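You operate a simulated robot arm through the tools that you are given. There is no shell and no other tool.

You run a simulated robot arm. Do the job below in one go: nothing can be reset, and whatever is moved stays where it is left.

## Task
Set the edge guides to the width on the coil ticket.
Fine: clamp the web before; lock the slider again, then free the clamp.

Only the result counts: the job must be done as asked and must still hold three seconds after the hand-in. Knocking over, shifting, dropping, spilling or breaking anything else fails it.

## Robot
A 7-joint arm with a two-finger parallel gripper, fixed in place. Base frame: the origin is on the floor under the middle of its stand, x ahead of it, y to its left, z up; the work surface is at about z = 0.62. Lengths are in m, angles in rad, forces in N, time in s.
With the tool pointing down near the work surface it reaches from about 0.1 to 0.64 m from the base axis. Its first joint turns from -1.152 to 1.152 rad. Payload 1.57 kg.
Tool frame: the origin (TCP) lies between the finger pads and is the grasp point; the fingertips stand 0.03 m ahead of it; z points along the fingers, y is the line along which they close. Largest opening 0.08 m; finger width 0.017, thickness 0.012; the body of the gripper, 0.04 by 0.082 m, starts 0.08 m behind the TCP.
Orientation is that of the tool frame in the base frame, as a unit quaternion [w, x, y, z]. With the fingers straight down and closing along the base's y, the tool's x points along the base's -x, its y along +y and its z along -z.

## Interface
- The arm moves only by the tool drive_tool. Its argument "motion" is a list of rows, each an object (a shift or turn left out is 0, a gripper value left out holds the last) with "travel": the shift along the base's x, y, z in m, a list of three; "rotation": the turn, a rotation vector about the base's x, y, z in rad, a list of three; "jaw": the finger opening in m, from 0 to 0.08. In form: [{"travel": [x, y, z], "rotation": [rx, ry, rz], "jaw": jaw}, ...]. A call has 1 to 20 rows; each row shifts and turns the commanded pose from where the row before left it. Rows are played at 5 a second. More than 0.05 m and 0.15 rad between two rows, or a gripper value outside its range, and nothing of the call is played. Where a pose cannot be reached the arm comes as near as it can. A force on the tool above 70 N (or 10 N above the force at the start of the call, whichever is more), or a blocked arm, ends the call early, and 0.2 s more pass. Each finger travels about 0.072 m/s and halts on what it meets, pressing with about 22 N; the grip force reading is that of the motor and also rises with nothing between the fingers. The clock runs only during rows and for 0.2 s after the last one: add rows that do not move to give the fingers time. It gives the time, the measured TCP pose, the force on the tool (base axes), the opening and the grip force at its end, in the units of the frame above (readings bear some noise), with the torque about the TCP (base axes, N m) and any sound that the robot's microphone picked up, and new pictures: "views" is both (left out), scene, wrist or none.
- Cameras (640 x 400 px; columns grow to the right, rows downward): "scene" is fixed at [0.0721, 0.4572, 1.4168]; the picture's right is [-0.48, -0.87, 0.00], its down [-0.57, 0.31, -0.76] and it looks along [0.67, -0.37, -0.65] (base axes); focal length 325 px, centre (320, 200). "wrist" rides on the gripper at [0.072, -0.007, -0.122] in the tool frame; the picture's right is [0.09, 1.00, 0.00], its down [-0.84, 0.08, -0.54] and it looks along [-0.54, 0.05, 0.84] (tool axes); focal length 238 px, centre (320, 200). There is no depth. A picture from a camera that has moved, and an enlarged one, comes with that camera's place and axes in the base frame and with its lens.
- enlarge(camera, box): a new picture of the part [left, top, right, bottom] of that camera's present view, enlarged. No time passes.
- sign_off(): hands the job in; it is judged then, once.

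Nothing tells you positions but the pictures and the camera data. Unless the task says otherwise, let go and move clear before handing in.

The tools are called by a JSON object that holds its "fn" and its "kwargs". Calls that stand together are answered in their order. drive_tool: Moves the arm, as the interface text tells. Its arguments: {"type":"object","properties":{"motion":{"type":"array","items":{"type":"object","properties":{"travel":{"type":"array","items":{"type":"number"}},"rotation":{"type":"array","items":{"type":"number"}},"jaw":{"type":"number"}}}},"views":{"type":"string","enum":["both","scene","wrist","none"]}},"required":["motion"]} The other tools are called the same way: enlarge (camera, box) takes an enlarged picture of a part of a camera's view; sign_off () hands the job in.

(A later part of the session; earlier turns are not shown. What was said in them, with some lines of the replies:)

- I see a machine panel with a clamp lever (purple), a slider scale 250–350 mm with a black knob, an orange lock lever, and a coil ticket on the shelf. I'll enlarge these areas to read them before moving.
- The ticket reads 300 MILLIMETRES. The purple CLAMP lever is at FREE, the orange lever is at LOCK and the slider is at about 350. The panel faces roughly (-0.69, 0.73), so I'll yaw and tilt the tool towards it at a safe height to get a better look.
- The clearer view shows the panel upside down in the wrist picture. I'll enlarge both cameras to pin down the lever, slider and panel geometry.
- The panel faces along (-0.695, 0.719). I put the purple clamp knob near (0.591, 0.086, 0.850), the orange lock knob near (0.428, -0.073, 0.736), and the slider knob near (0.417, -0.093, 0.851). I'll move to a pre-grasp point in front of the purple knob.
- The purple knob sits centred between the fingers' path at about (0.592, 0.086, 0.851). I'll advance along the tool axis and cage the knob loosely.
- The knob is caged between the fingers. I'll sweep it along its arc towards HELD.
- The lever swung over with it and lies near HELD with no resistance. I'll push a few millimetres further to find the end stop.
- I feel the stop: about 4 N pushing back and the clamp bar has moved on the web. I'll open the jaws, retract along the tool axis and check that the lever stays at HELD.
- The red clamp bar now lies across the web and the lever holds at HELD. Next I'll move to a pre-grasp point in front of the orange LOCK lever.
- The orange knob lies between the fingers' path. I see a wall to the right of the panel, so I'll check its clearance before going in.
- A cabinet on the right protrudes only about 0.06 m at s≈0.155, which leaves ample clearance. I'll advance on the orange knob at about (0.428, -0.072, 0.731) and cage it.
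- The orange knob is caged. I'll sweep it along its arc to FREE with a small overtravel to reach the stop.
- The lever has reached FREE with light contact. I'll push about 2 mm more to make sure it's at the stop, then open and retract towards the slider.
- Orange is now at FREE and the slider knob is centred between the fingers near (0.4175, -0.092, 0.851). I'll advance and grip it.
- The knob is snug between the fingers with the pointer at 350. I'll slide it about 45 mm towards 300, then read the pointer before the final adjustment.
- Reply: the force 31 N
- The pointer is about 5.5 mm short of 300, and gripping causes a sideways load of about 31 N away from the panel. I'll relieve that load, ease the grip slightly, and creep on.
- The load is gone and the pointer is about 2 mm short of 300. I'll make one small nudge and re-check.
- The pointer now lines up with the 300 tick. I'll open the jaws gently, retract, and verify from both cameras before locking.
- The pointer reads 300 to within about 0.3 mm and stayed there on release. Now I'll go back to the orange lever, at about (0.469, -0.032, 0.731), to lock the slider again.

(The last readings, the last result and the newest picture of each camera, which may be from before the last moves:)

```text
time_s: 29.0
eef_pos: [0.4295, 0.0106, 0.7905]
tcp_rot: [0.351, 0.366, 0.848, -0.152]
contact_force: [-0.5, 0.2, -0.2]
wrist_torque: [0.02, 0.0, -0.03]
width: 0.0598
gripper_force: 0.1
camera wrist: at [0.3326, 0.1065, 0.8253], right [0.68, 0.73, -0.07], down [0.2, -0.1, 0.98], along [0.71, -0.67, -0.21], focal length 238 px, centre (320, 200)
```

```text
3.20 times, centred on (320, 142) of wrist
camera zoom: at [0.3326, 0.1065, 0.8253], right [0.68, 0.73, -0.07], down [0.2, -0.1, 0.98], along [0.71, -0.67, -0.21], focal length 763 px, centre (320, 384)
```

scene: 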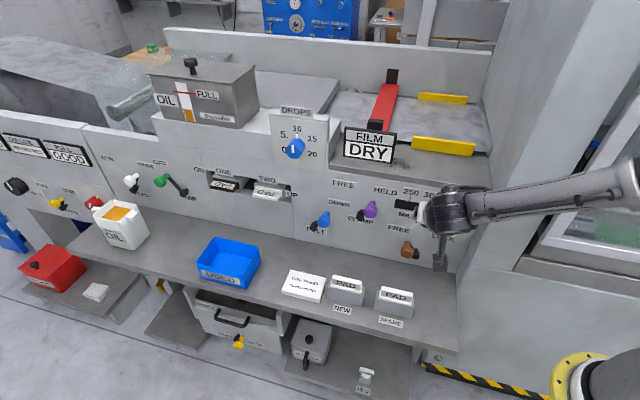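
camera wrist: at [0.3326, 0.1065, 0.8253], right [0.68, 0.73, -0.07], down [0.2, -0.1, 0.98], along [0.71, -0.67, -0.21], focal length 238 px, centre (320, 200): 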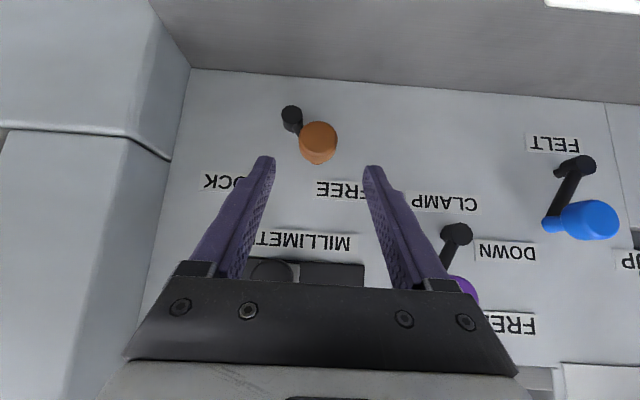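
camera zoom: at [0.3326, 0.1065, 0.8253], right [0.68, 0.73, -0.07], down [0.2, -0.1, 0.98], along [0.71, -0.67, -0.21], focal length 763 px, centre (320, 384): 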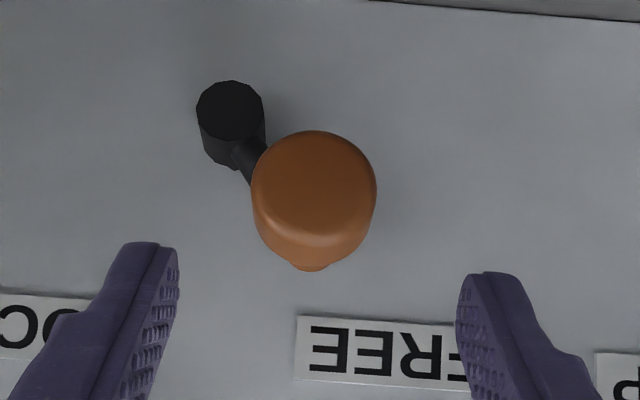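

{"fn": "drive_tool", "kwargs": {"motion": [{"travel": [0.0065, -0.007, -0.0098]}, {"travel": [0.0065, -0.007, -0.0098]}, {"travel": [0.0065, -0.007, -0.0098]}, {"travel": [0.0065, -0.007, -0.0098]}, {"travel": [0.0064, -0.0069, -0.0099]}, {"jaw": 0.05}, {"jaw": 0.043}, {}], "views": "wrist"}}

```text
time_s: 30.8
eef_pos: [0.4615, -0.023, 0.7402]
tcp_rot: [0.352, 0.365, 0.849, -0.151]
contact_force: [-0.8, -1.4, 0.0]
wrist_torque: [0.0, -0.02, 0.0]
width: 0.0429
gripper_force: 0.1
camera wrist: at [0.3641, 0.0714, 0.7761], right [0.68, 0.73, -0.07], down [0.2, -0.1, 0.98], along [0.71, -0.67, -0.21], focal length 238 px, centre (320, 200)
```

wrist: 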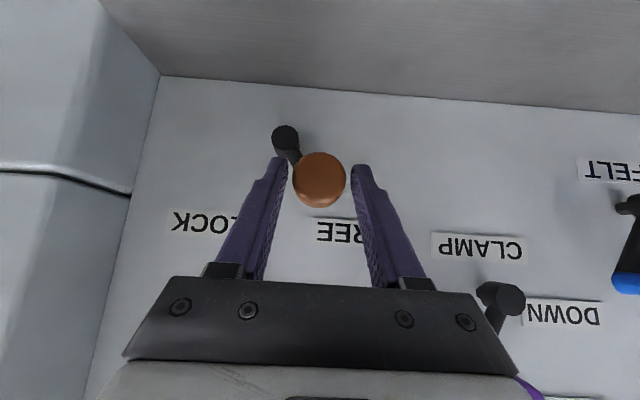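

The orange knob is caged again. I'll sweep it back along its arc to LOCK and press lightly into the stop.

{"fn": "drive_tool", "kwargs": {"motion": [{"travel": [-0.0062, -0.006, 0.0054]}, {"travel": [-0.0069, -0.0067, 0.0034]}, {"travel": [-0.0073, -0.007, 0.0012]}, {"travel": [-0.0073, -0.007, -0.0012]}, {"travel": [-0.0069, -0.0067, -0.0034]}, {"travel": [-0.0062, -0.006, -0.0054]}, {"travel": [-0.0022, -0.0021, -0.0022]}, {"travel": [-0.0022, -0.0021, -0.002]}, {}], "views": "wrist"}}

```text
time_s: 32.8
eef_pos: [0.4168, -0.067, 0.7361]
tcp_rot: [0.352, 0.365, 0.848, -0.151]
contact_force: [0.7, 0.1, -0.1]
wrist_torque: [-0.01, 0.01, 0.02]
width: 0.0441
gripper_force: 0.5
camera wrist: at [0.3188, 0.028, 0.7716], right [0.68, 0.73, -0.07], down [0.2, -0.1, 0.97], along [0.71, -0.67, -0.21], focal length 238 px, centre (320, 200)
```

wrist: 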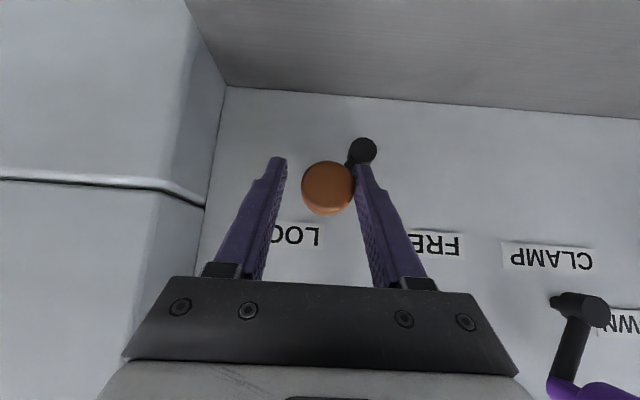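

{"fn": "drive_tool", "kwargs": {"motion": [{"travel": [-0.0015, -0.0014, -0.0013]}, {"travel": [-0.0012, -0.0011, -0.001]}, {}, {}], "views": "wrist"}}

```text
time_s: 33.8
eef_pos: [0.4149, -0.0695, 0.7332]
tcp_rot: [0.352, 0.365, 0.848, -0.151]
contact_force: [4.4, 3.9, 1.0]
wrist_torque: [-0.03, -0.04, 0.07]
width: 0.0482
gripper_force: 2.9
camera wrist: at [0.3169, 0.0259, 0.7699], right [0.68, 0.73, -0.06], down [0.2, -0.1, 0.98], along [0.71, -0.67, -0.21], focal length 238 px, centre (320, 200)
```

wrist: 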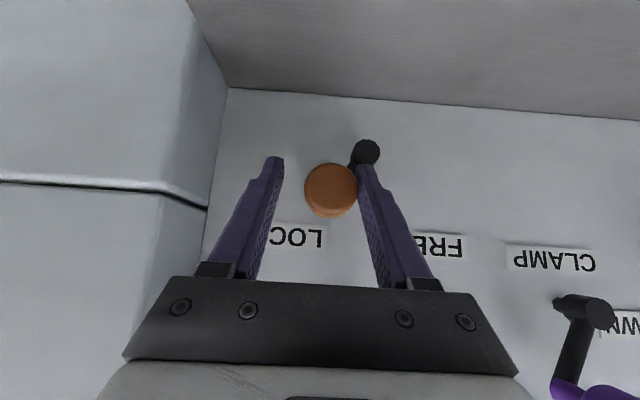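

Firm contact at the LOCK stop, about 6 N. I'll release, retract, and head to the pre-grasp in front of the purple clamp, checking the slider on the way.

{"fn": "drive_tool", "kwargs": {"motion": [{"travel": [0.0014, 0.0014, 0.0], "jaw": 0.05}, {"jaw": 0.06}, {"travel": [-0.0097, 0.0103, 0.0141]}, {"travel": [-0.0097, 0.0103, 0.0141]}, {"travel": [-0.0097, 0.0103, 0.0141]}, {"travel": [-0.0097, 0.0103, 0.0141]}, {"travel": [-0.0097, 0.0103, 0.0141]}, {"travel": [0.0179, 0.0135, 0.0132]}, {"travel": [0.0179, 0.0135, 0.0132]}, {"travel": [0.0179, 0.0135, 0.0132]}, {"travel": [0.0179, 0.0135, 0.0132]}, {}]}}

{"fn": "enlarge", "kwargs": {"camera": "wrist", "box": [160, 0, 480, 200]}}

{"fn": "enlarge", "kwargs": {"camera": "scene", "box": [380, 180, 480, 270]}}

```text
time_s: 36.4
eef_pos: [0.4385, 0.0397, 0.8577]
tcp_rot: [0.352, 0.365, 0.849, -0.151]
contact_force: [0.7, -0.5, 0.1]
wrist_torque: [-0.02, 0.01, 0.02]
width: 0.0599
gripper_force: 0.0
camera wrist: at [0.3408, 0.1339, 0.8936], right [0.68, 0.73, -0.07], down [0.2, -0.1, 0.97], along [0.71, -0.67, -0.21], focal length 238 px, centre (320, 200)
```

scene: 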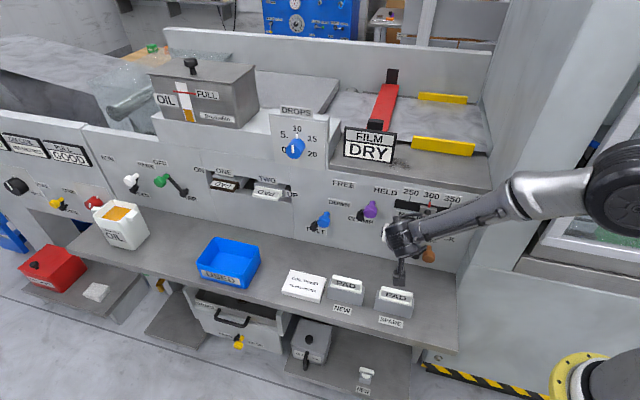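
wrist: 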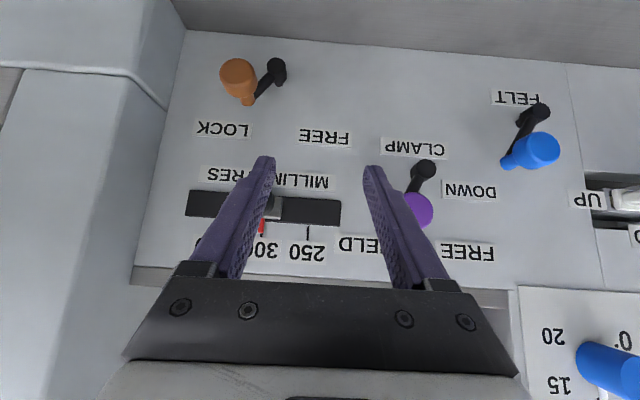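

```text
2.00 times, centred on (320, 100) of wrist
camera zoom: at [0.3408, 0.1339, 0.8936], right [0.68, 0.73, -0.07], down [0.2, -0.1, 0.97], along [0.71, -0.67, -0.21], focal length 477 px, centre (320, 400)
```

zoom: 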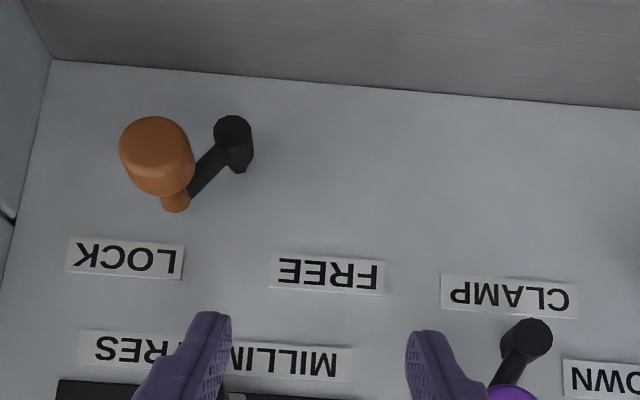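

```text
4.44 times, centred on (430, 225) of scene
camera zoom: at [0.0721, 0.4572, 1.4168], right [-0.48, -0.87, 0.0], down [-0.57, 0.31, -0.76], along [0.67, -0.37, -0.65], focal length 1443 px, centre (-169, 89)
```

zoom: 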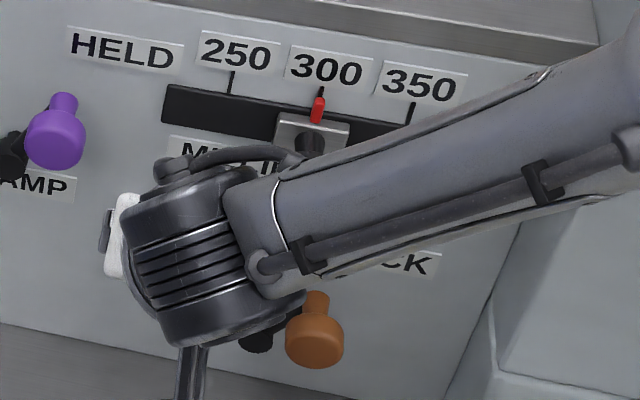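

Orange is at LOCK and the pointer still stands on the 300 tick. Next I'll move in front of the purple lever to free the clamp.

{"fn": "drive_tool", "kwargs": {"motion": [{"travel": [0.0183, 0.0133, 0.0131]}, {"travel": [0.0183, 0.0133, 0.0131]}, {"travel": [0.0183, 0.0133, 0.0131]}, {"travel": [0.0184, 0.0133, 0.013]}, {}], "views": "wrist"}}

{"fn": "enlarge", "kwargs": {"camera": "wrist", "box": [220, 80, 420, 205]}}

```text
time_s: 37.6
eef_pos: [0.5118, 0.0916, 0.911]
tcp_rot: [0.352, 0.365, 0.849, -0.152]
contact_force: [0.0, 0.7, -0.8]
wrist_torque: [0.05, -0.01, 0.0]
width: 0.0597
gripper_force: 0.1
camera wrist: at [0.414, 0.186, 0.9455], right [0.68, 0.73, -0.07], down [0.2, -0.1, 0.98], along [0.71, -0.67, -0.21], focal length 238 px, centre (320, 200)
```

wrist: 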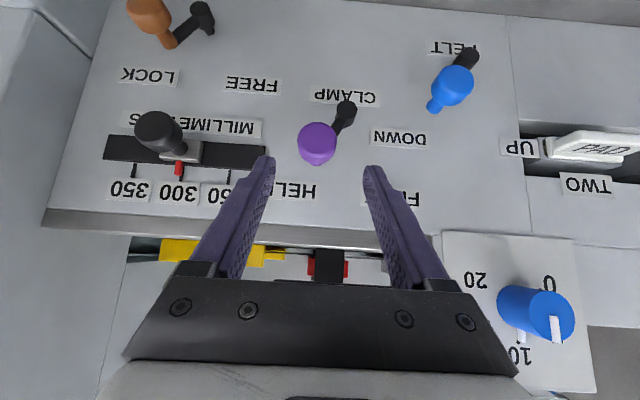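

```text
3.20 times, centred on (320, 142) of wrist
camera zoom: at [0.414, 0.186, 0.9455], right [0.68, 0.73, -0.07], down [0.2, -0.1, 0.98], along [0.71, -0.67, -0.21], focal length 763 px, centre (320, 384)
```

zoom: 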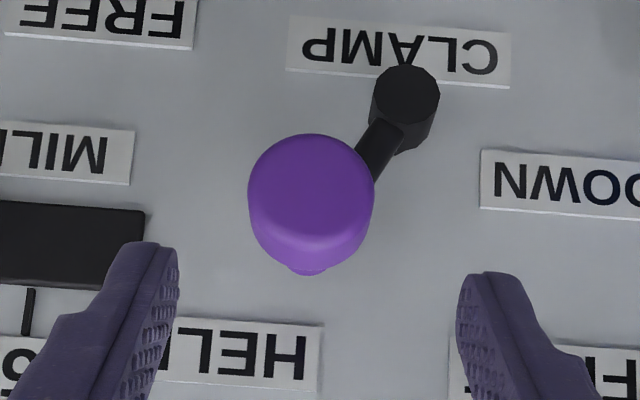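

{"fn": "drive_tool", "kwargs": {"motion": [{"travel": [0.0063, -0.0074, -0.0099]}, {"travel": [0.0063, -0.0074, -0.0099]}, {"travel": [0.0063, -0.0074, -0.0099]}, {"travel": [0.0063, -0.0075, -0.0099]}, {"travel": [0.0064, -0.0075, -0.0099]}, {"jaw": 0.05}, {"jaw": 0.043}, {}], "views": "wrist"}}

```text
time_s: 39.4
eef_pos: [0.5424, 0.053, 0.8592]
tcp_rot: [0.351, 0.366, 0.848, -0.152]
contact_force: [-0.2, 0.4, 1.2]
wrist_torque: [0.01, 0.01, -0.01]
width: 0.0432
gripper_force: 0.0
camera wrist: at [0.4451, 0.1487, 0.8957], right [0.68, 0.73, -0.07], down [0.2, -0.1, 0.98], along [0.71, -0.67, -0.21], focal length 238 px, centre (320, 200)
```

wrist: 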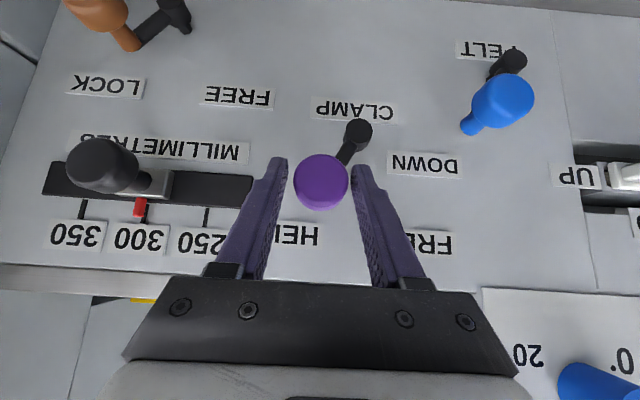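

The purple knob is caged. I'll sweep it along its arc back to FREE and press lightly into the stop.

{"fn": "drive_tool", "kwargs": {"motion": [{"travel": [0.0062, 0.006, 0.0054]}, {"travel": [0.0069, 0.0067, 0.0034]}, {"travel": [0.0073, 0.007, 0.0012]}, {"travel": [0.0073, 0.007, -0.0012]}, {"travel": [0.0069, 0.0067, -0.0034]}, {"travel": [0.0062, 0.006, -0.0054]}, {"travel": [0.0022, 0.0021, -0.0022]}, {"travel": [0.0018, 0.0018, -0.0015]}, {}], "views": "wrist"}}

```text
time_s: 41.4
eef_pos: [0.588, 0.0959, 0.856]
tcp_rot: [0.352, 0.364, 0.849, -0.152]
contact_force: [-1.0, -3.1, 1.0]
wrist_torque: [-0.03, 0.03, 0.03]
width: 0.0453
gripper_force: 1.1
camera wrist: at [0.4902, 0.1919, 0.8917], right [0.68, 0.73, -0.07], down [0.2, -0.1, 0.97], along [0.71, -0.67, -0.21], focal length 238 px, centre (320, 200)
```

wrist: 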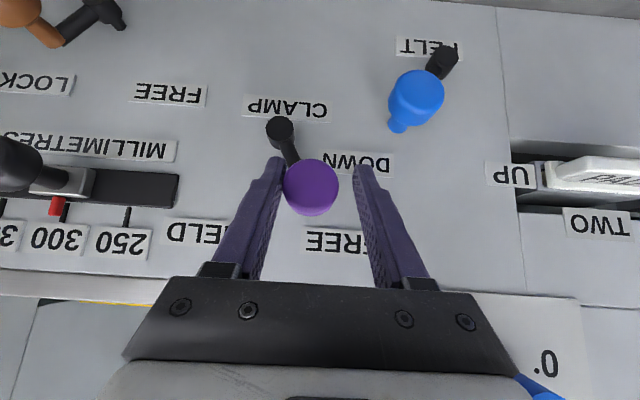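

It's touching the stop. I'll nudge slightly more, then release, retract and inspect everything.

{"fn": "drive_tool", "kwargs": {"motion": [{"travel": [0.0011, 0.001, -0.0009]}, {}, {"travel": [-0.0011, -0.001, 0.0], "jaw": 0.05}, {"jaw": 0.06}, {"travel": [-0.0097, 0.0103, 0.0141]}, {"travel": [-0.0097, 0.0103, 0.0141]}, {"travel": [-0.0097, 0.0103, 0.0141]}, {"travel": [-0.0097, 0.0103, 0.0141]}, {"travel": [-0.0097, 0.0103, 0.0141]}, {"travel": [-0.0097, 0.0103, 0.0141]}, {"travel": [-0.005, 0.005, 0.04]}, {"travel": [-0.005, 0.005, 0.04]}, {}]}}

{"fn": "enlarge", "kwargs": {"camera": "scene", "box": [300, 170, 480, 282]}}

{"fn": "enlarge", "kwargs": {"camera": "scene", "box": [320, 50, 500, 162]}}

{"fn": "enlarge", "kwargs": {"camera": "wrist", "box": [0, 0, 480, 240]}}

```text
time_s: 44.2
eef_pos: [0.5205, 0.1688, 1.0204]
tcp_rot: [0.351, 0.365, 0.849, -0.152]
contact_force: [-0.4, -0.7, -0.2]
wrist_torque: [-0.01, 0.01, 0.02]
width: 0.0601
gripper_force: 0.1
camera wrist: at [0.4216, 0.2638, 1.0562], right [0.68, 0.73, -0.07], down [0.2, -0.1, 0.97], along [0.71, -0.67, -0.21], focal length 238 px, centre (320, 200)
```

scene: 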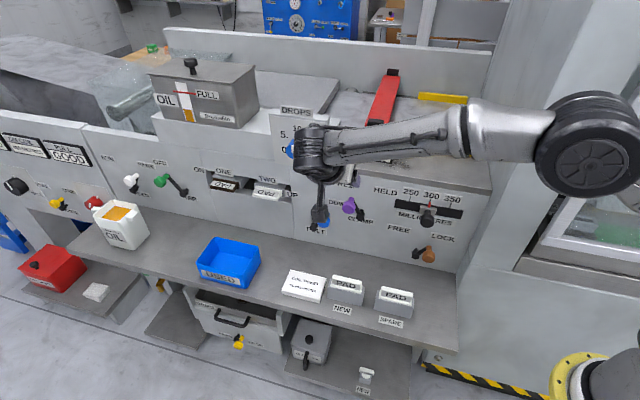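
wrist: 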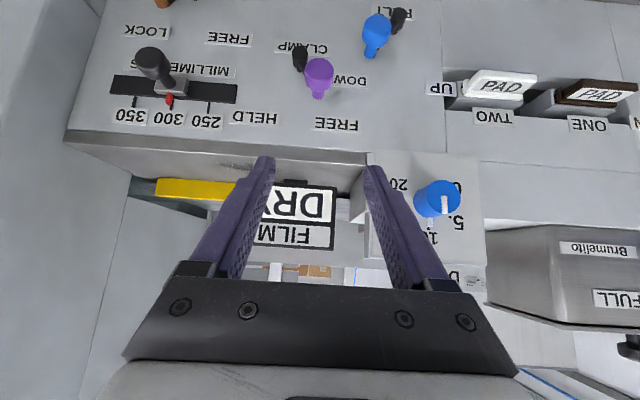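

```text
3.56 times, centred on (390, 226) of scene
camera zoom: at [0.0721, 0.4572, 1.4168], right [-0.48, -0.87, 0.0], down [-0.57, 0.31, -0.76], along [0.67, -0.37, -0.65], focal length 1154 px, centre (71, 108)
```

zoom: 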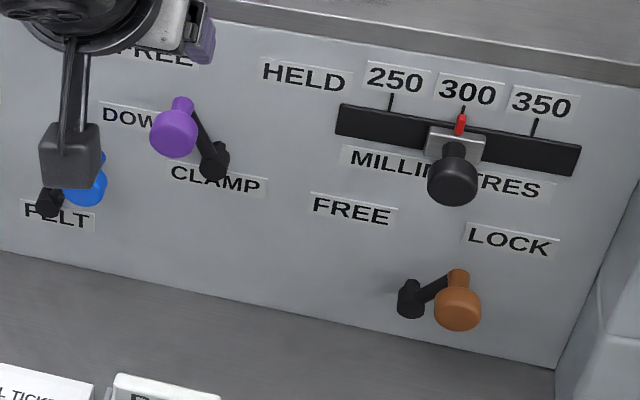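

```text
3.56 times, centred on (410, 106) of scene
camera zoom: at [0.0721, 0.4572, 1.4168], right [-0.48, -0.87, 0.0], down [-0.57, 0.31, -0.76], along [0.67, -0.37, -0.65], focal length 1154 px, centre (0, 534)
```

zoom: 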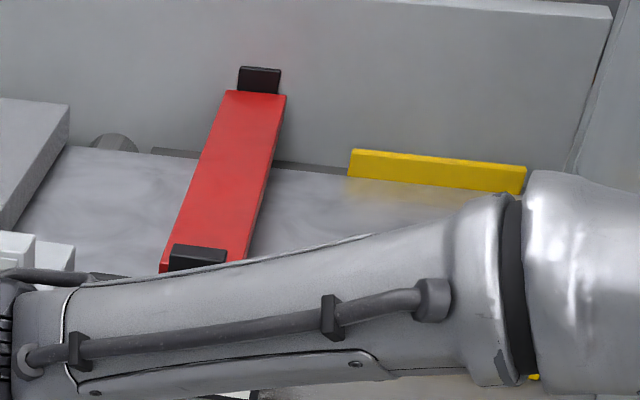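

```text
1.33 times, centred on (240, 120) of wrist
camera zoom: at [0.4216, 0.2638, 1.0562], right [0.68, 0.73, -0.07], down [0.2, -0.1, 0.97], along [0.71, -0.67, -0.21], focal length 318 px, centre (427, 307)
```

zoom: 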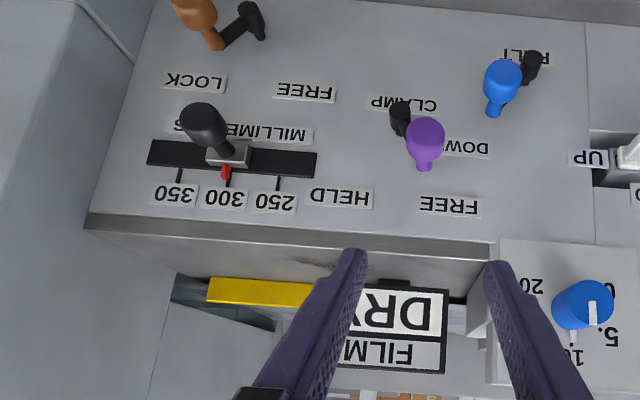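

The clamp is at FREE with the bar lifted, orange is at LOCK, and the pointer is at 300. I'll take one last close look at the pointer.

{"fn": "enlarge", "kwargs": {"camera": "scene", "box": [395, 180, 475, 230]}}

{"fn": "enlarge", "kwargs": {"camera": "wrist", "box": [100, 40, 250, 140]}}

```text
8.00 times, centred on (435, 205) of scene
camera zoom: at [0.0721, 0.4572, 1.4168], right [-0.48, -0.87, 0.0], down [-0.57, 0.31, -0.76], along [0.67, -0.37, -0.65], focal length 2597 px, centre (-600, 160)
```

zoom: 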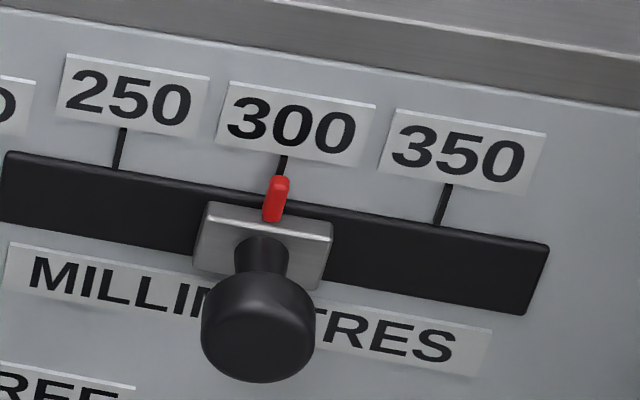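

```text
4.00 times, centred on (175, 90) of wrist
camera zoom: at [0.4216, 0.2638, 1.0562], right [0.68, 0.73, -0.07], down [0.2, -0.1, 0.97], along [0.71, -0.67, -0.21], focal length 953 px, centre (900, 640)
```

zoom: 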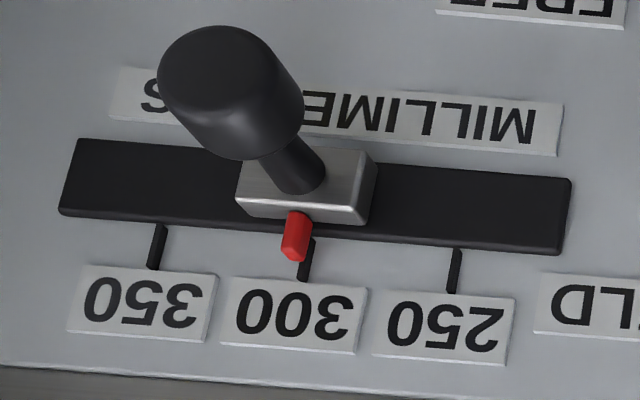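

The pointer stands on the 300 mark, allowing for parallax. The slider is locked, the clamp is free, and the arm is clear, so I'm handing the job in.

{"fn": "sign_off", "kwargs": {}}

```text
The job is handed in.
```

The edge guides are set to 300 mm, the width on the coil ticket, and the job is handed in.

I clamped the web first, then unlocked the slider and moved it from 350 to 300. After that I locked the slider again and freed the clamp.

- **Slider:** by my camera measurements before locking, the pointer was within about 0.3 mm of the 300 mark. It was still on the mark in the last pictures, taken after I locked the slider and freed the clamp.
- **Levers:** the orange lever is back at LOCK and the purple clamp lever is back at FREE. The clamp bar has lifted off the web.
- **Surroundings:** I saw nothing else moved or knocked over. The arm was clear of the panel when I handed in.
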